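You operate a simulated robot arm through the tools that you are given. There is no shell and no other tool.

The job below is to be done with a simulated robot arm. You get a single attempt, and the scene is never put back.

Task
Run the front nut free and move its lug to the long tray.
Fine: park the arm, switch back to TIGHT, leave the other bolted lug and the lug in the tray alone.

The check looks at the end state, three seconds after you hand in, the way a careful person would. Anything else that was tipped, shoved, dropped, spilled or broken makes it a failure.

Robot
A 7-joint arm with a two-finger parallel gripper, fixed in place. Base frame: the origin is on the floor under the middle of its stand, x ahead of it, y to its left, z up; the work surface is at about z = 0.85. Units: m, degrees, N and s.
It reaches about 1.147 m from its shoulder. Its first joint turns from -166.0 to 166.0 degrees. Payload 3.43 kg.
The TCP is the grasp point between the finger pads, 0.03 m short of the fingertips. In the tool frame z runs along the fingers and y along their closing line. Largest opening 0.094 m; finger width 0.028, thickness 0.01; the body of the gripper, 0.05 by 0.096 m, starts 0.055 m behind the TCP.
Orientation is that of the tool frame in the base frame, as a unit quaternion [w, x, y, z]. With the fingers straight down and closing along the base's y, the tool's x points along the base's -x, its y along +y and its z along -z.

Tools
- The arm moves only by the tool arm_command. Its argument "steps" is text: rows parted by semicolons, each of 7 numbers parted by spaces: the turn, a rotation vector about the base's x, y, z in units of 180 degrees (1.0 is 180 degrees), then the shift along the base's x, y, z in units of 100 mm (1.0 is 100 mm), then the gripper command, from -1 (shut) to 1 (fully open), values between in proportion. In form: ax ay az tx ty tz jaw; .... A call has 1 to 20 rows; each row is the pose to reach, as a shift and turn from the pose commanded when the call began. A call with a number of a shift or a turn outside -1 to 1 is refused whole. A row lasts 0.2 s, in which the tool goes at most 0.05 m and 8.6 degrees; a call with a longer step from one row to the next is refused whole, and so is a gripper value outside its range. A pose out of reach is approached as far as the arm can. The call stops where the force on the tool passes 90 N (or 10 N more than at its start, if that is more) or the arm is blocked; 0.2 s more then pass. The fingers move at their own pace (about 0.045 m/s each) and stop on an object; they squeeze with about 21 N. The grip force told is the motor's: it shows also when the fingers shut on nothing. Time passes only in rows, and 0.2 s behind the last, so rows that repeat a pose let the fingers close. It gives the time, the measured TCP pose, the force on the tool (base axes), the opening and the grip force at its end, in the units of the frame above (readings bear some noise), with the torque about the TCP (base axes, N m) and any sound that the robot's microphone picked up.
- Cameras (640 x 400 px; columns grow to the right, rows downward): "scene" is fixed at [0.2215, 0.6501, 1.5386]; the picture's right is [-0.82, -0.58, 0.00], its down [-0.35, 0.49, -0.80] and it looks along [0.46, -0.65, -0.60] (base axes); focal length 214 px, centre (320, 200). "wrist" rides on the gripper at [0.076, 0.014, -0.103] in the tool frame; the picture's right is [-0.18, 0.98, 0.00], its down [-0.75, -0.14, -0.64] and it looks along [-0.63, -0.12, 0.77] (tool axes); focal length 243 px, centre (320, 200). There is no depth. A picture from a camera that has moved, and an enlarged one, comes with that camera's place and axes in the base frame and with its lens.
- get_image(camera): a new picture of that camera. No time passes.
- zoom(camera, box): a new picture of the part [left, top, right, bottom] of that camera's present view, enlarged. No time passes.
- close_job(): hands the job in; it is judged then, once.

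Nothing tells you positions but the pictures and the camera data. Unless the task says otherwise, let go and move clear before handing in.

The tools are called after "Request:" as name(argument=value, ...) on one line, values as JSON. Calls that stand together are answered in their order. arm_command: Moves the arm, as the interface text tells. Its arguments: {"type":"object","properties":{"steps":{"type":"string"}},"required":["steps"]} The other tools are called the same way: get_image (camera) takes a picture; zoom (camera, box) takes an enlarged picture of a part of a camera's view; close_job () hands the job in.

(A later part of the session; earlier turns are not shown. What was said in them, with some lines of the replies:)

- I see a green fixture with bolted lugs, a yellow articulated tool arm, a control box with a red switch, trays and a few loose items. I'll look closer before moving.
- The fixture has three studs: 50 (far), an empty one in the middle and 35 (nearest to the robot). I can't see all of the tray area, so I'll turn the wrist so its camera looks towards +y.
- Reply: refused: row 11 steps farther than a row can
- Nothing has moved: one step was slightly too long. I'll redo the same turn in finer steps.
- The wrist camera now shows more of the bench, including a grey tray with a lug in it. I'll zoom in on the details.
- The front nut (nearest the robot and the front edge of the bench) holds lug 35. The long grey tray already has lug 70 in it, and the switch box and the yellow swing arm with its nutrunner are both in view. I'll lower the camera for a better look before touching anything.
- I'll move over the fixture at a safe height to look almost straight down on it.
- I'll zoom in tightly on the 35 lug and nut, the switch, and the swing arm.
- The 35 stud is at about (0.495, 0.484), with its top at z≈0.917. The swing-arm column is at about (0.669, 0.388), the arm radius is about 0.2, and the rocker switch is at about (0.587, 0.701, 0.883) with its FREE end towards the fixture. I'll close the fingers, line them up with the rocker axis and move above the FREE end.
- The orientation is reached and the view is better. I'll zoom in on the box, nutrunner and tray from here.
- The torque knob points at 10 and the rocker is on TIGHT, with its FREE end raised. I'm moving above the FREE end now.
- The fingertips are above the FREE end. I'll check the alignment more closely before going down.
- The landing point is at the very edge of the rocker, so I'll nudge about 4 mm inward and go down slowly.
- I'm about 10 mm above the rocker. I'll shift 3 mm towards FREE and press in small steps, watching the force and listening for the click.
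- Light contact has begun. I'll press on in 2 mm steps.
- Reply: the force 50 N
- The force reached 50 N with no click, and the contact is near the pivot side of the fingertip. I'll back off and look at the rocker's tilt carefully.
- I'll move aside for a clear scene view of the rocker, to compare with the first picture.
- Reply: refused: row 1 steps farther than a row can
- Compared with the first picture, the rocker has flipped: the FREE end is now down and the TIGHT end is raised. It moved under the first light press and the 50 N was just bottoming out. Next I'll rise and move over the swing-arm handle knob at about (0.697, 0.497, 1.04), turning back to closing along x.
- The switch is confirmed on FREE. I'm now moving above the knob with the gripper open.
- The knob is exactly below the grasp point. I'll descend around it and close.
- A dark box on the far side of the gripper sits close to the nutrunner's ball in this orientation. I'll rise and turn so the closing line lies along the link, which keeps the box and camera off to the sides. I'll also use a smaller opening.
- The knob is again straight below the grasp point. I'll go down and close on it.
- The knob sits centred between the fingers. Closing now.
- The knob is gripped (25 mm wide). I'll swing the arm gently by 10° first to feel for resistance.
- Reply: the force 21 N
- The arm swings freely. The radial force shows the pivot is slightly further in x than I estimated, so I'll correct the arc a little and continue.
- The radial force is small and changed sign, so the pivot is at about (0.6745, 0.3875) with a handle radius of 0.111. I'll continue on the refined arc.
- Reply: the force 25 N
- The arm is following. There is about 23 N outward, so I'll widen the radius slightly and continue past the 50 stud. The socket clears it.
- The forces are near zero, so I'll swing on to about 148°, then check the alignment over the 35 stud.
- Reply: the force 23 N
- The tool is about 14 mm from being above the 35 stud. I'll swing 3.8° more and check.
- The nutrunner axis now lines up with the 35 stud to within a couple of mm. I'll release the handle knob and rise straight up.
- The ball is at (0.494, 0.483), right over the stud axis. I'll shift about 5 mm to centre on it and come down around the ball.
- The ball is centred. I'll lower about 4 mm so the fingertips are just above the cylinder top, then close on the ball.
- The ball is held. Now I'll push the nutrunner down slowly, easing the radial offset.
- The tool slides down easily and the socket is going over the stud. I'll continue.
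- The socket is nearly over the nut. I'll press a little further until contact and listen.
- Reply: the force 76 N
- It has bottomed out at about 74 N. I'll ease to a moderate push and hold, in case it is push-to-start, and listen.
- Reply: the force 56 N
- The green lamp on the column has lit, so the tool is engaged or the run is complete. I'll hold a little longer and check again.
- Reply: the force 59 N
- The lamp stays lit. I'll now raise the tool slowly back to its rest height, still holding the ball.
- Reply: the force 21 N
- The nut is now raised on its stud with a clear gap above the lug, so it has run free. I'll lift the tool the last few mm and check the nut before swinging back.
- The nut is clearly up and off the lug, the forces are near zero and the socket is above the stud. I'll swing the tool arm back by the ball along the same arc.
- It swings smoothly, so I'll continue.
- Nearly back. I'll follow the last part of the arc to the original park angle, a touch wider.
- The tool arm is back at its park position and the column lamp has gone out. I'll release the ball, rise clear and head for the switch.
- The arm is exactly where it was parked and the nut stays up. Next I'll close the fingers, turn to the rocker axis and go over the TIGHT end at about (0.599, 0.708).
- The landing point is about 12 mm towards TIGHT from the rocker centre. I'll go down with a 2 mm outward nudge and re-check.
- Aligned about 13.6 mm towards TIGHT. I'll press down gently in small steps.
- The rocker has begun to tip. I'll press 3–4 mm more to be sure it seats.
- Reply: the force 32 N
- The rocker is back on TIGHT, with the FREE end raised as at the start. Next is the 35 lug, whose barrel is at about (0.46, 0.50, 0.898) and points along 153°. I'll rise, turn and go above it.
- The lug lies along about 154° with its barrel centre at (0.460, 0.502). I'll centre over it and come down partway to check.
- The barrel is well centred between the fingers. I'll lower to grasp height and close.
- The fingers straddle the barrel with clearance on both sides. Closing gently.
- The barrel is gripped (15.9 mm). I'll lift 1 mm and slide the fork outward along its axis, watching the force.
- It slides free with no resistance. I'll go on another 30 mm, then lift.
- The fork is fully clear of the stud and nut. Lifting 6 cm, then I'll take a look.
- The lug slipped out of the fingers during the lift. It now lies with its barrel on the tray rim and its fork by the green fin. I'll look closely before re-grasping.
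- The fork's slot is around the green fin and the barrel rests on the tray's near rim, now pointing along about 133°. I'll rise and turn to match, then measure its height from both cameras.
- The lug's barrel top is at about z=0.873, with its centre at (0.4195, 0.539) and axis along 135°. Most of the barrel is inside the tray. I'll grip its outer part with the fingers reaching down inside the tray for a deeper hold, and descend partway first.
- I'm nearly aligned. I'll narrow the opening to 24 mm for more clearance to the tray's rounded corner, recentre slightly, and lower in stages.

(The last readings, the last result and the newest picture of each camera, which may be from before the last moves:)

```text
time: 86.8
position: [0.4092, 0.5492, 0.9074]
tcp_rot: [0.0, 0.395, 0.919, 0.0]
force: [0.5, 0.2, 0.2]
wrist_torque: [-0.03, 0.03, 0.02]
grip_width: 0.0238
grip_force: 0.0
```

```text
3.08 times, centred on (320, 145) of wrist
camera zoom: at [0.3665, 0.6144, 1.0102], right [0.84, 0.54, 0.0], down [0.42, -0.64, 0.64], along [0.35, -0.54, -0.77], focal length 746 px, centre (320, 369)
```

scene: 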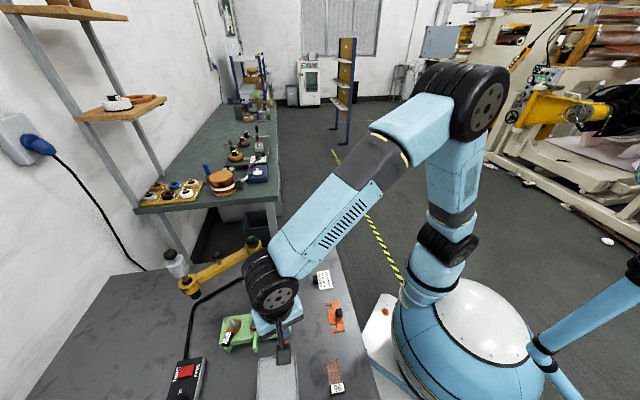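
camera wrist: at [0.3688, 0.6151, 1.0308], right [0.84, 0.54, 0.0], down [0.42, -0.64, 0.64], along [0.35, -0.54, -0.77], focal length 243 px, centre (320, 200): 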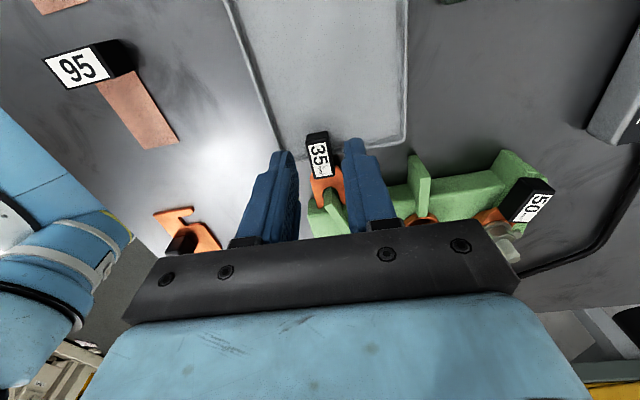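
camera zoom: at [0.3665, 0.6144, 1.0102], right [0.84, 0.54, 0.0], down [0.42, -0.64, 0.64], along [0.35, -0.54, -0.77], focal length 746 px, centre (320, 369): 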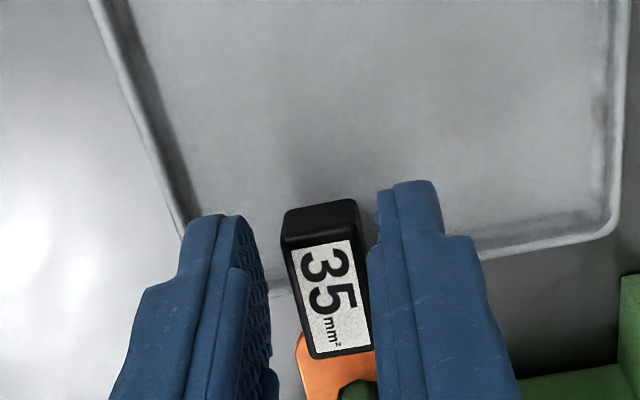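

Both sides have about 4 mm clearance. I'll lower to grip depth inside the tray.

Request:
arm_command(steps="0 0 0 0 0 -0.06 -0.49; 0 0 0 0 0 -0.12 -0.49; 0 0 0 0 0 -0.16 -0.49; 0 0 0 0 0 -0.18 -0.49")

Request:
zoom(camera="wrist", box=[240, 80, 400, 210])

Request:
zoom(camera="scene", box=[240, 320, 320, 380])

```text
time: 87.8
position: [0.4103, 0.5501, 0.8887]
tcp_rot: [0.0, 0.396, 0.918, 0.0]
force: [0.4, -0.5, -0.1]
wrist_torque: [0.01, 0.0, 0.02]
grip_width: 0.024
grip_force: 0.0
```

```text
3.08 times, centred on (320, 145) of wrist
camera zoom: at [0.3678, 0.6143, 0.9915], right [0.84, 0.54, 0.0], down [0.42, -0.64, 0.64], along [0.35, -0.54, -0.77], focal length 746 px, centre (320, 369)
```

zoom: 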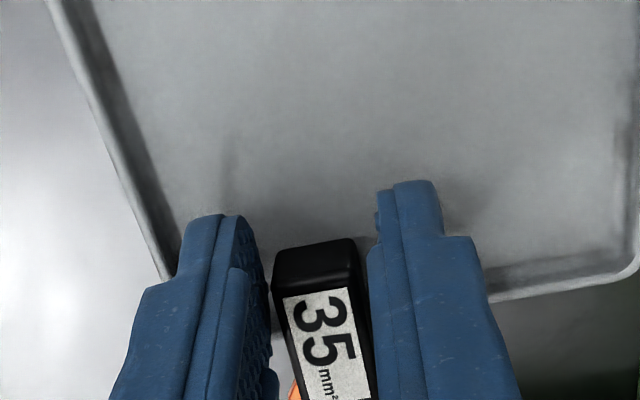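

```text
6.67 times, centred on (280, 350) of scene
camera zoom: at [0.2215, 0.6501, 1.5386], right [-0.82, -0.58, 0.0], down [-0.35, 0.49, -0.8], along [0.46, -0.65, -0.6], focal length 1430 px, centre (587, -800)
```

zoom: 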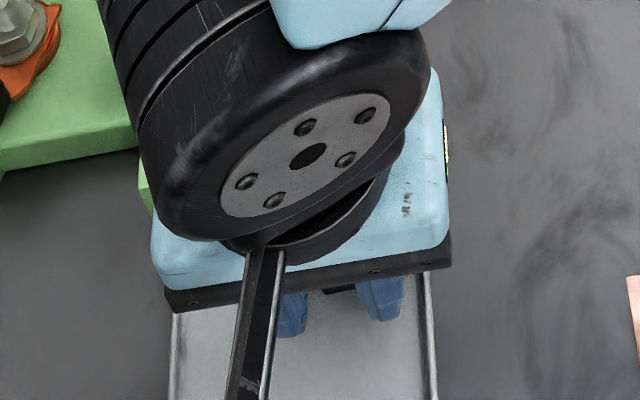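

The fingers are inside the tray either side of the barrel with no contact force. Closing now.

Request:
arm_command(steps="0 0 0 0 0 0 -1; 0 0 0 0 0 0 -1; 0 0 0 0 0 0 -1; 0 0 0 0 0 0 -1")

Request:
zoom(camera="wrist", box=[240, 80, 400, 210])

```text
time: 88.8
position: [0.4097, 0.5494, 0.8894]
tcp_rot: [0.001, 0.395, 0.919, 0.0]
force: [0.0, -0.4, -0.2]
wrist_torque: [0.02, 0.0, 0.0]
grip_width: 0.0158
grip_force: 21.0
```

```text
3.08 times, centred on (320, 145) of wrist
camera zoom: at [0.3677, 0.6143, 0.9917], right [0.84, 0.54, 0.0], down [0.42, -0.64, 0.64], along [0.35, -0.54, -0.77], focal length 746 px, centre (320, 369)
```

zoom: 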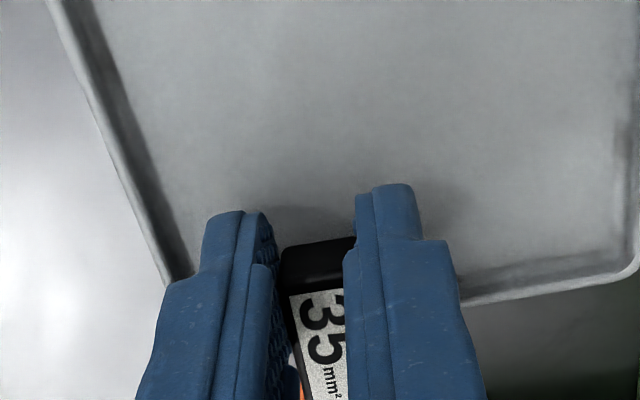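

Gripped. I'll lift very slowly this time and check that the grip holds.

Request:
arm_command(steps="0 0 0 0 0 0.02 -1; 0 0 0 0 0 0.04 -1; 0 0 0 0 0 0.07 -1; 0 0 0 0 0 0.1 -1; 0 0 0 0 0 0.13 -1; 0 0 0 0 0 0.16 -1; 0 0 0 0 0 0.16 -1")

Request:
get_image(camera="wrist")

Request:
zoom(camera="scene", box=[230, 300, 330, 380])

```text
time: 90.4
position: [0.4089, 0.5494, 0.9056]
tcp_rot: [0.0, 0.395, 0.919, 0.0]
force: [-0.7, 0.4, 0.5]
wrist_torque: [-0.02, 0.0, 0.06]
grip_width: 0.0162
grip_force: 21.2
```

```text
taken
camera wrist: at [0.3667, 0.6149, 1.0081], right [0.84, 0.54, 0.0], down [0.42, -0.64, 0.64], along [0.35, -0.54, -0.77], focal length 243 px, centre (320, 200)
```

wrist: 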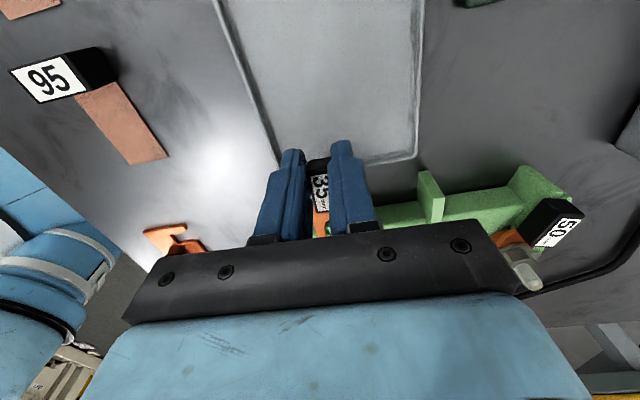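

```text
5.00 times, centred on (280, 340) of scene
camera zoom: at [0.2215, 0.6501, 1.5386], right [-0.82, -0.58, 0.0], down [-0.35, 0.49, -0.8], along [0.46, -0.65, -0.6], focal length 1072 px, centre (520, -500)
```

zoom: 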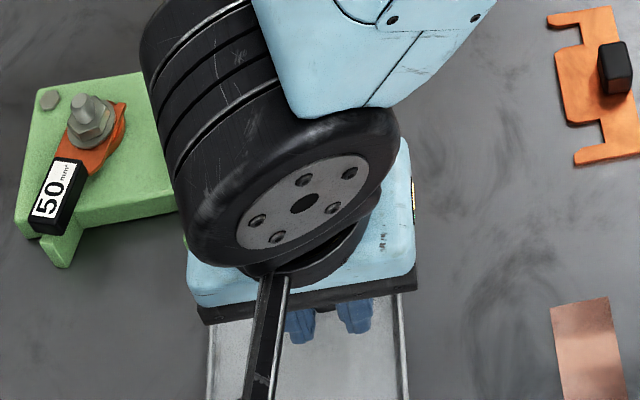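

The grip holds. I'll lift another 10 mm slowly and carry the lug along the tray, away from the fin, to an empty spot well short of lug 70.

Request:
arm_command(steps="0 0 0 0 0 0.03 -1; 0 0 0 0 0 0.07 -1; 0 0 0 0 0 0.1 -1; 0 0 0 -0.04 0.05 0.1 -1; 0 0 0 -0.1 0.12 0.1 -1; 0 0 0 -0.16 0.2 0.1 -1; 0 0 0 -0.22 0.28 0.1 -1; 0 0 0 -0.28 0.36 0.1 -1; 0 0 0 -0.34 0.44 0.1 -1; 0 0 0 -0.4 0.52 0.1 -1; 0 0 0 -0.45 0.58 0.1 -1; 0 0 0 -0.48 0.62 0.1 -1; 0 0 0 -0.48 0.62 0.1 -1")

Request:
get_image(camera="wrist")

Request:
zoom(camera="scene", box=[220, 310, 340, 400])

```text
time: 93.2
position: [0.3613, 0.6116, 0.9155]
tcp_rot: [0.0, 0.396, 0.918, 0.0]
force: [0.6, 0.0, -0.1]
wrist_torque: [-0.01, 0.04, -0.02]
grip_width: 0.0161
grip_force: 21.2
```

```text
taken
camera wrist: at [0.3188, 0.6769, 1.0175], right [0.84, 0.54, 0.0], down [0.42, -0.64, 0.64], along [0.35, -0.54, -0.77], focal length 243 px, centre (320, 200)
```

wrist: 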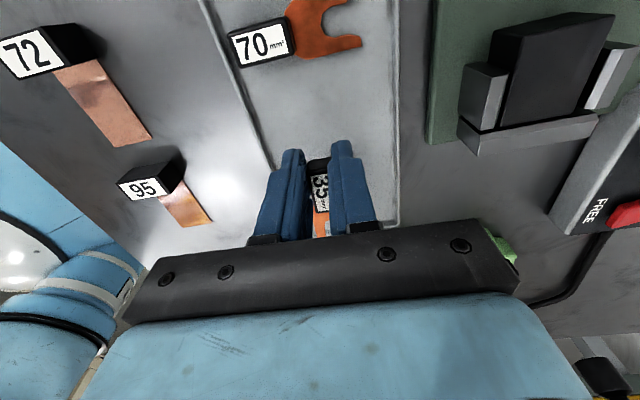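

```text
4.44 times, centred on (280, 355) of scene
camera zoom: at [0.2215, 0.6501, 1.5386], right [-0.82, -0.58, 0.0], down [-0.35, 0.49, -0.8], along [0.46, -0.65, -0.6], focal length 953 px, centre (498, -489)
```

zoom: 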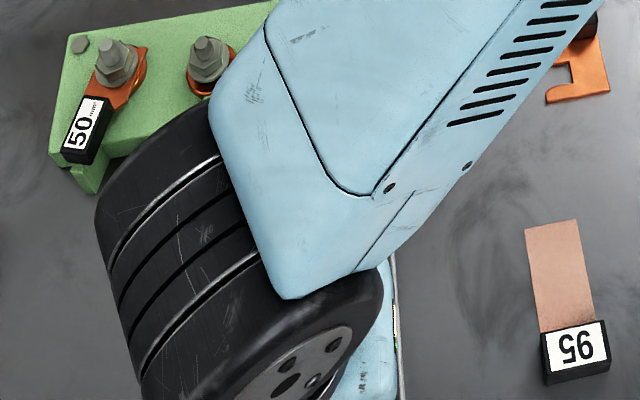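

The lug is held over the tray, well short of lug 70. I'll lower slowly towards the tray floor.

Request:
arm_command(steps="0 0 0 0 0 -0.06 -1; 0 0 0 0 0 -0.12 -1; 0 0 0 0 0 -0.18 -1; 0 0 0 0 0 -0.23 -1; 0 0 0 0 0 -0.26 -1; 0 0 0 0 0 -0.26 -1")

Request:
zoom(camera="wrist", box=[220, 20, 420, 240])

```text
time: 94.6
position: [0.3607, 0.6128, 0.89]
tcp_rot: [0.0, 0.396, 0.918, 0.0]
force: [0.2, 0.5, -0.5]
wrist_torque: [-0.01, -0.02, 0.0]
grip_width: 0.016
grip_force: 21.3
```

```text
1.82 times, centred on (320, 130) of wrist
camera zoom: at [0.3194, 0.6779, 0.992], right [0.84, 0.54, 0.0], down [0.42, -0.64, 0.64], along [0.35, -0.54, -0.77], focal length 441 px, centre (320, 327)
```

zoom: 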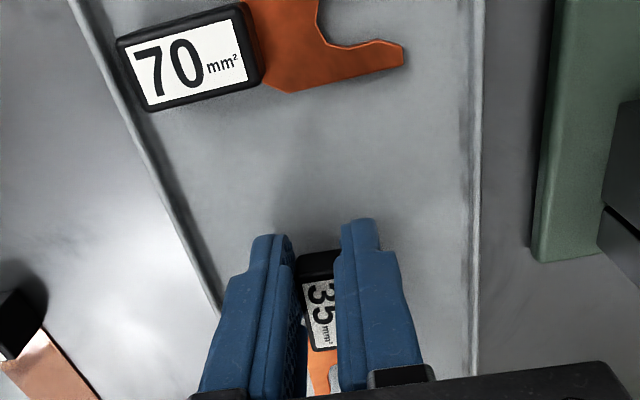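

Request:
arm_command(steps="0 0 0 0 0 -0.01 -1; 0 0 0 0 0 -0.02 -1; 0 0 0 0 0 -0.03 -1; 0 0 0 0 0 -0.03 -1")

```text
time: 95.6
position: [0.36, 0.6129, 0.8874]
tcp_rot: [0.0, 0.396, 0.918, 0.0]
force: [-0.3, -0.1, -0.6]
wrist_torque: [0.0, 0.01, 0.02]
grip_width: 0.0162
grip_force: 20.9
```

Request:
arm_command(steps="0 0 0 0 0 -0.01 -1; 0 0 0 0 0 -0.02 -1; 0 0 0 0 0 -0.02 -1")

```text
time: 96.4
position: [0.36, 0.6118, 0.8856]
tcp_rot: [0.001, 0.396, 0.918, 0.0]
force: [-1.0, -2.1, 12.7]
wrist_torque: [-0.07, 0.04, 0.01]
grip_width: 0.0164
grip_force: 21.0
```

The lug (or the fingertips) has touched the tray floor. I'll ease up half a millimetre, open slowly, then rise straight up.

Request:
arm_command(steps="0 0 0 0 0 0.01 -1; 0 0 0 0 0 0.01 -0.55; 0 0 0 0 0 0.01 -0.4; 0 0 0 0 0 0.01 -0.36; 0 0 0 0 0 0.01 -0.36")

Request:
zoom(camera="wrist", box=[220, 20, 420, 240])

```text
time: 97.6
position: [0.3609, 0.6112, 0.8865]
tcp_rot: [0.0, 0.396, 0.918, 0.0]
force: [-0.1, -0.1, -0.4]
wrist_torque: [-0.02, 0.01, 0.02]
grip_width: 0.0301
grip_force: 0.0
```

```text
1.82 times, centred on (320, 130) of wrist
camera zoom: at [0.3176, 0.6776, 0.9891], right [0.84, 0.54, 0.0], down [0.42, -0.64, 0.64], along [0.35, -0.54, -0.77], focal length 441 px, centre (320, 327)
```

zoom: 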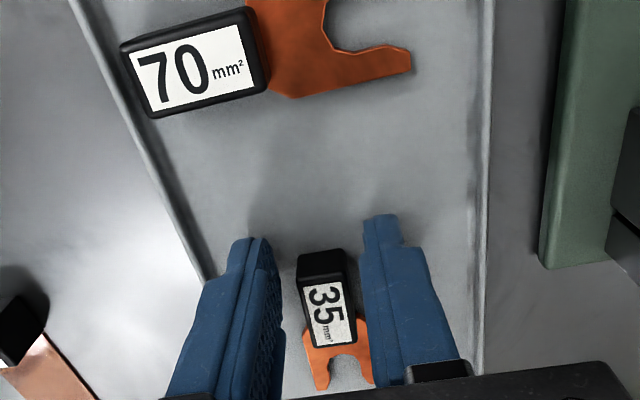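

The lug is resting in the tray and is released. I'll rise slowly and straight up.

Request:
arm_command(steps="0 0 0 0 0 0.05 -0.36; 0 0 0 0 0 0.15 -0.36; 0 0 0 0 0 0.3 -0.36; 0 0 0 0 0 0.6 -0.36; 0 0 0 0 0 1 -0.36; 0 0 0 0 0 1 -0.36")

Request:
arm_command(steps="0 0 0 0 0 0.4 -0.36; 0 0 0 0 0 0.8 -0.36; 0 0 0 0 0 1 -0.36; 0 0 0 0 0 1 -0.36")

Request:
get_image(camera="wrist")

Request:
zoom(camera="wrist", box=[230, 0, 410, 170])

Request:
get_image(camera="scene")

```text
time: 99.0
position: [0.361, 0.6064, 0.9875]
tcp_rot: [0.0, 0.395, 0.919, 0.0]
force: [0.5, 0.3, 0.4]
wrist_torque: [-0.02, -0.03, 0.0]
grip_width: 0.0301
grip_force: 0.0
```

```text
time: 100.0
position: [0.3597, 0.6064, 1.0876]
tcp_rot: [0.001, 0.396, 0.918, 0.0]
force: [-0.6, 0.8, 0.2]
wrist_torque: [-0.01, 0.02, 0.02]
grip_width: 0.0299
grip_force: 0.0
```

```text
taken
camera wrist: at [0.3176, 0.6721, 1.19], right [0.84, 0.54, 0.0], down [0.42, -0.64, 0.64], along [0.35, -0.54, -0.77], focal length 243 px, centre (320, 200)
```

wrist: 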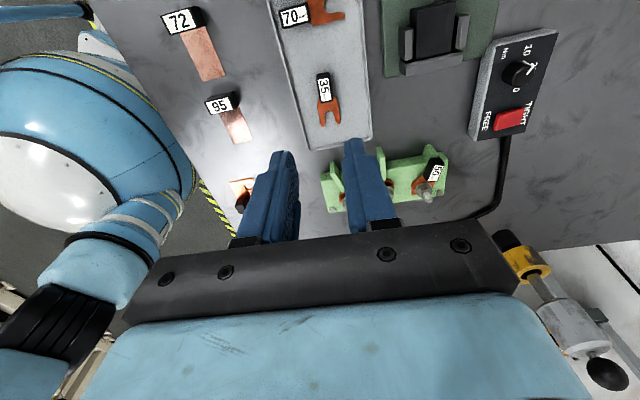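

```text
2.35 times, centred on (320, 85) of wrist
camera zoom: at [0.3176, 0.6721, 1.19], right [0.84, 0.54, 0.0], down [0.42, -0.64, 0.64], along [0.35, -0.54, -0.77], focal length 571 px, centre (320, 471)
```

zoom: 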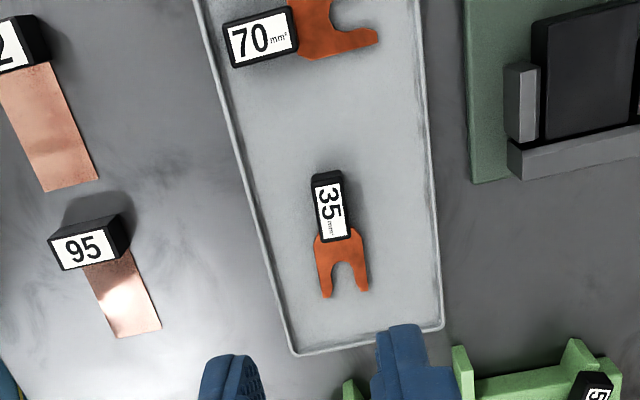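

```text
taken
```

scene: 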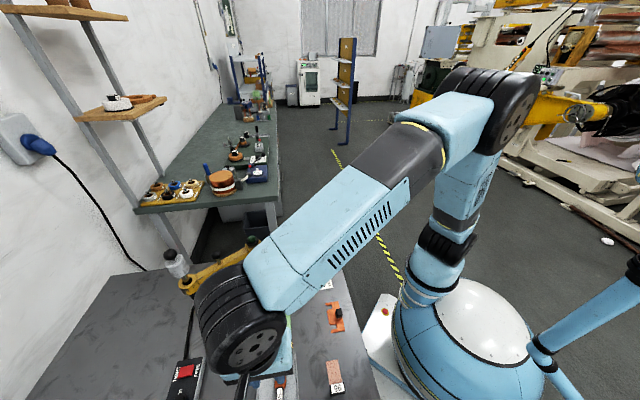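

Lug 35 lies flat in the long tray, clear of lug 70. I'll bring the robot back up to its starting pose in stages.

Request:
arm_command(steps="0 0 0.02 0 0 0.3 -0.36; 0 0 0.05 0 0 0.6 -0.36; 0 0 0.09 0 0 0.9 -0.36; 0 0 0.13 0 -0.1 1 -0.36; 0 0 0.17 0 -0.3 1 0; 0 0 0.21 0.1 -0.5 1 0.5; 0 0 0.259 0.2 -0.7 1 1; 0 0 0.259 0.3 -1 1 1; 0 0 0.259 0.3 -1 1 1")

Request:
arm_command(steps="0 0 0 0.1 -0.3 0.3 1; 0 0 0 0.2 -0.6 0.6 1; 0 0 0 0.3 -0.8 0.8 1; 0 0 0 0.42 -1 1 1; 0 0 0 0.42 -1 1 1")

Request:
arm_command(steps="0 0 0 0 -0.3 0.3 1; 0 0 0 0 -0.6 0.6 1; 0 0 0 0 -0.8 0.8 1; 0 0 0 0 -1 1 1; 0 0 0 0 -1 1 1")

Request:
get_image(camera="scene")

Request:
get_image(camera="wrist")

```text
refused: row 7 steps farther than a row can; nothing moved
```

```text
time: 101.2
position: [0.4025, 0.5101, 1.1851]
tcp_rot: [0.001, 0.396, 0.918, 0.001]
force: [-0.1, 0.2, -0.4]
wrist_torque: [0.0, -0.01, 0.01]
grip_width: 0.094
grip_force: 0.1
```

```text
time: 102.4
position: [0.4018, 0.41, 1.2845]
tcp_rot: [0.0, 0.396, 0.918, -0.001]
force: [0.3, 0.1, -0.5]
wrist_torque: [0.0, 0.02, -0.01]
grip_width: 0.0939
grip_force: 0.0
```

```text
taken
```

scene: 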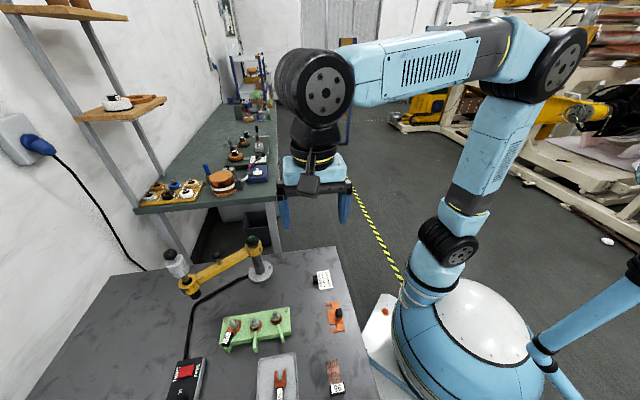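

```text
taken
camera wrist: at [0.3595, 0.4754, 1.3875], right [0.84, 0.54, 0.0], down [0.42, -0.64, 0.64], along [0.35, -0.54, -0.77], focal length 243 px, centre (320, 200)
```

wrist: 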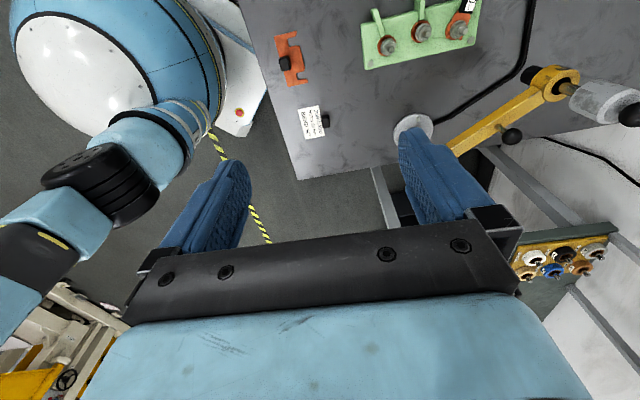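

The first row was refused, but the later moves went fine and nothing was disturbed. I'll finish returning to the start pose and check everything.

Request:
arm_command(steps="0 0 0.04 0.05 -0.2 0.2 1; 0 0 0.08 0.1 -0.4 0.4 1; 0 0 0.12 0.2 -0.6 0.6 1; 0 0 0.16 0.3 -0.8 0.8 1; 0 0 0.2 0.3 -1 1 1; 0 0 0.24 0.3 -1 1 1; 0 0 0.259 0.3 -1 1 1; 0 0 0.259 0.3 -1 1 1")

Request:
arm_command(steps="0 0 0 0 -0.3 0.05 1; 0 0 0 0 -0.62 0.06 1; 0 0 0 0 -0.62 0.06 1")

Request:
get_image(camera="scene")

Request:
zoom(camera="scene", box=[200, 280, 320, 400])

Request:
zoom(camera="scene", box=[150, 330, 270, 400])

Request:
zoom(camera="scene", box=[150, 220, 290, 310])

Request:
zoom(camera="scene", box=[240, 320, 360, 400])

Request:
get_image(camera="wrist")

```text
time: 104.2
position: [0.4321, 0.3094, 1.3858]
tcp_rot: [0.0, -0.001, 1.0, -0.001]
force: [-0.1, 0.8, -0.6]
wrist_torque: [-0.01, 0.01, -0.04]
grip_width: 0.0938
grip_force: 0.0
```

```text
time: 105.0
position: [0.4318, 0.2481, 1.391]
tcp_rot: [-0.001, 0.0, 1.0, 0.0]
force: [-0.1, 0.7, -0.6]
wrist_torque: [0.01, -0.01, 0.01]
grip_width: 0.0939
grip_force: 0.1
```

```text
taken
```

scene: 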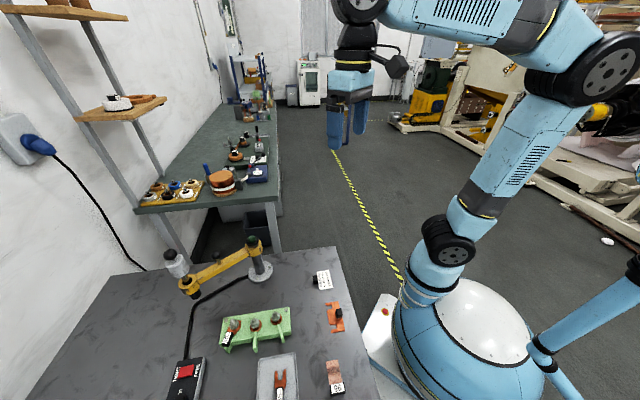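

```text
3.33 times, centred on (260, 340) of scene
camera zoom: at [0.2215, 0.6501, 1.5386], right [-0.82, -0.58, 0.0], down [-0.35, 0.49, -0.8], along [0.46, -0.65, -0.6], focal length 715 px, centre (520, -267)
```

zoom: 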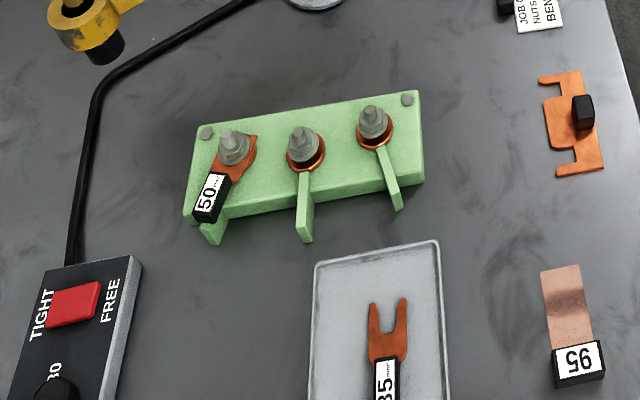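

```text
5.33 times, centred on (210, 365) of scene
camera zoom: at [0.2215, 0.6501, 1.5386], right [-0.82, -0.58, 0.0], down [-0.35, 0.49, -0.8], along [0.46, -0.65, -0.6], focal length 1144 px, centre (907, -680)
```

zoom: 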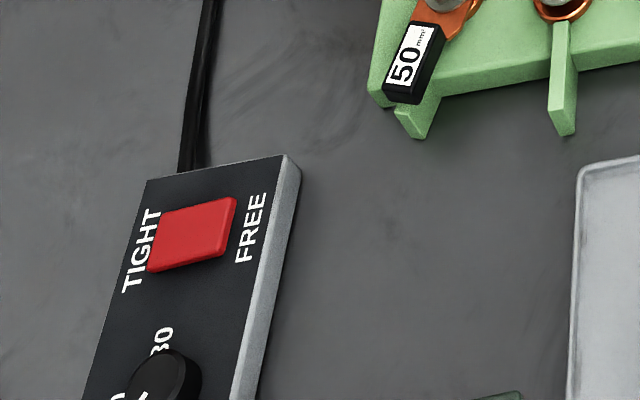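

```text
4.44 times, centred on (220, 265) of scene
camera zoom: at [0.2215, 0.6501, 1.5386], right [-0.82, -0.58, 0.0], down [-0.35, 0.49, -0.8], along [0.46, -0.65, -0.6], focal length 953 px, centre (764, -89)
```

zoom: 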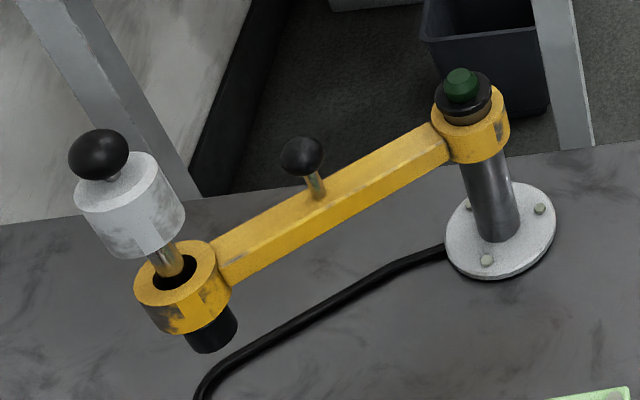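

```text
5.00 times, centred on (300, 360) of scene
camera zoom: at [0.2215, 0.6501, 1.5386], right [-0.82, -0.58, 0.0], down [-0.35, 0.49, -0.8], along [0.46, -0.65, -0.6], focal length 1072 px, centre (420, -600)
```

zoom: 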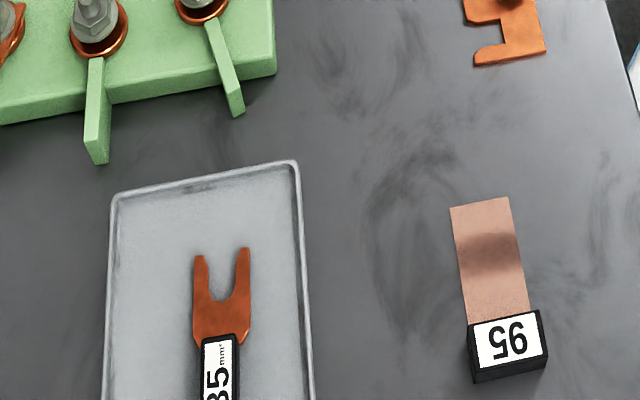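

```text
taken
camera wrist: at [0.3552, 0.2628, 1.4935], right [0.18, 0.98, 0.0], down [0.75, -0.14, 0.64], along [0.63, -0.12, -0.77], focal length 243 px, centre (320, 200)
```

wrist: 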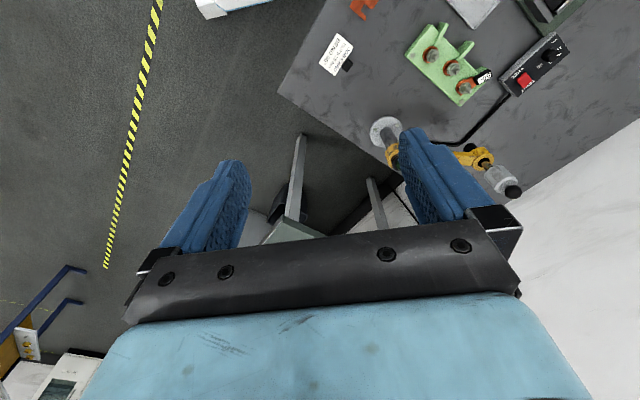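

Everything checks out:
- **Lug 35:** it lies flat in the long tray, clear of lug 70. It did slip from the fingers once on the first lift and came to rest on the tray rim and green fin, so I picked it up again.
- **Front nut:** it has been run up its stud, off the lug.
- **Tool arm:** it is back at its original park position with the lamp out.
- **Switch:** it is back on TIGHT.
- **Other items:** the 50 lug is still bolted down, and the tray and the other items in the fixed camera's view are where they started.
- **Robot:** it is back at its start pose.

I'm handing in now.

Request:
close_job()

```text
The job is handed in.
```

I ran the front nut free and moved its lug, 35, to the long tray, where it lies flat and clear of lug 70. I took "front" to mean the nut nearest the robot and the bench's front edge. I've handed the job in, but I haven't seen the check's result.

- **Lug 35:** it slipped from the fingers on the first lift and landed across the tray rim and the green fin. I picked it up again and set it down in the tray. The tray did not move.
- **Front nut:** it is still on its stud, run up so there is a clear gap where the lug was.
- **Tool arm:** it is back at its original park position, and the lamp on its column is out.
- **Switch:** it is back on TIGHT. I left the torque knob alone.
- **Other lugs:** lug 50 is still bolted down. I left lug 70 alone, though my last close look at it was just after I set lug 35 down.
- **Robot:** it is back at its starting pose with the gripper open and empty.
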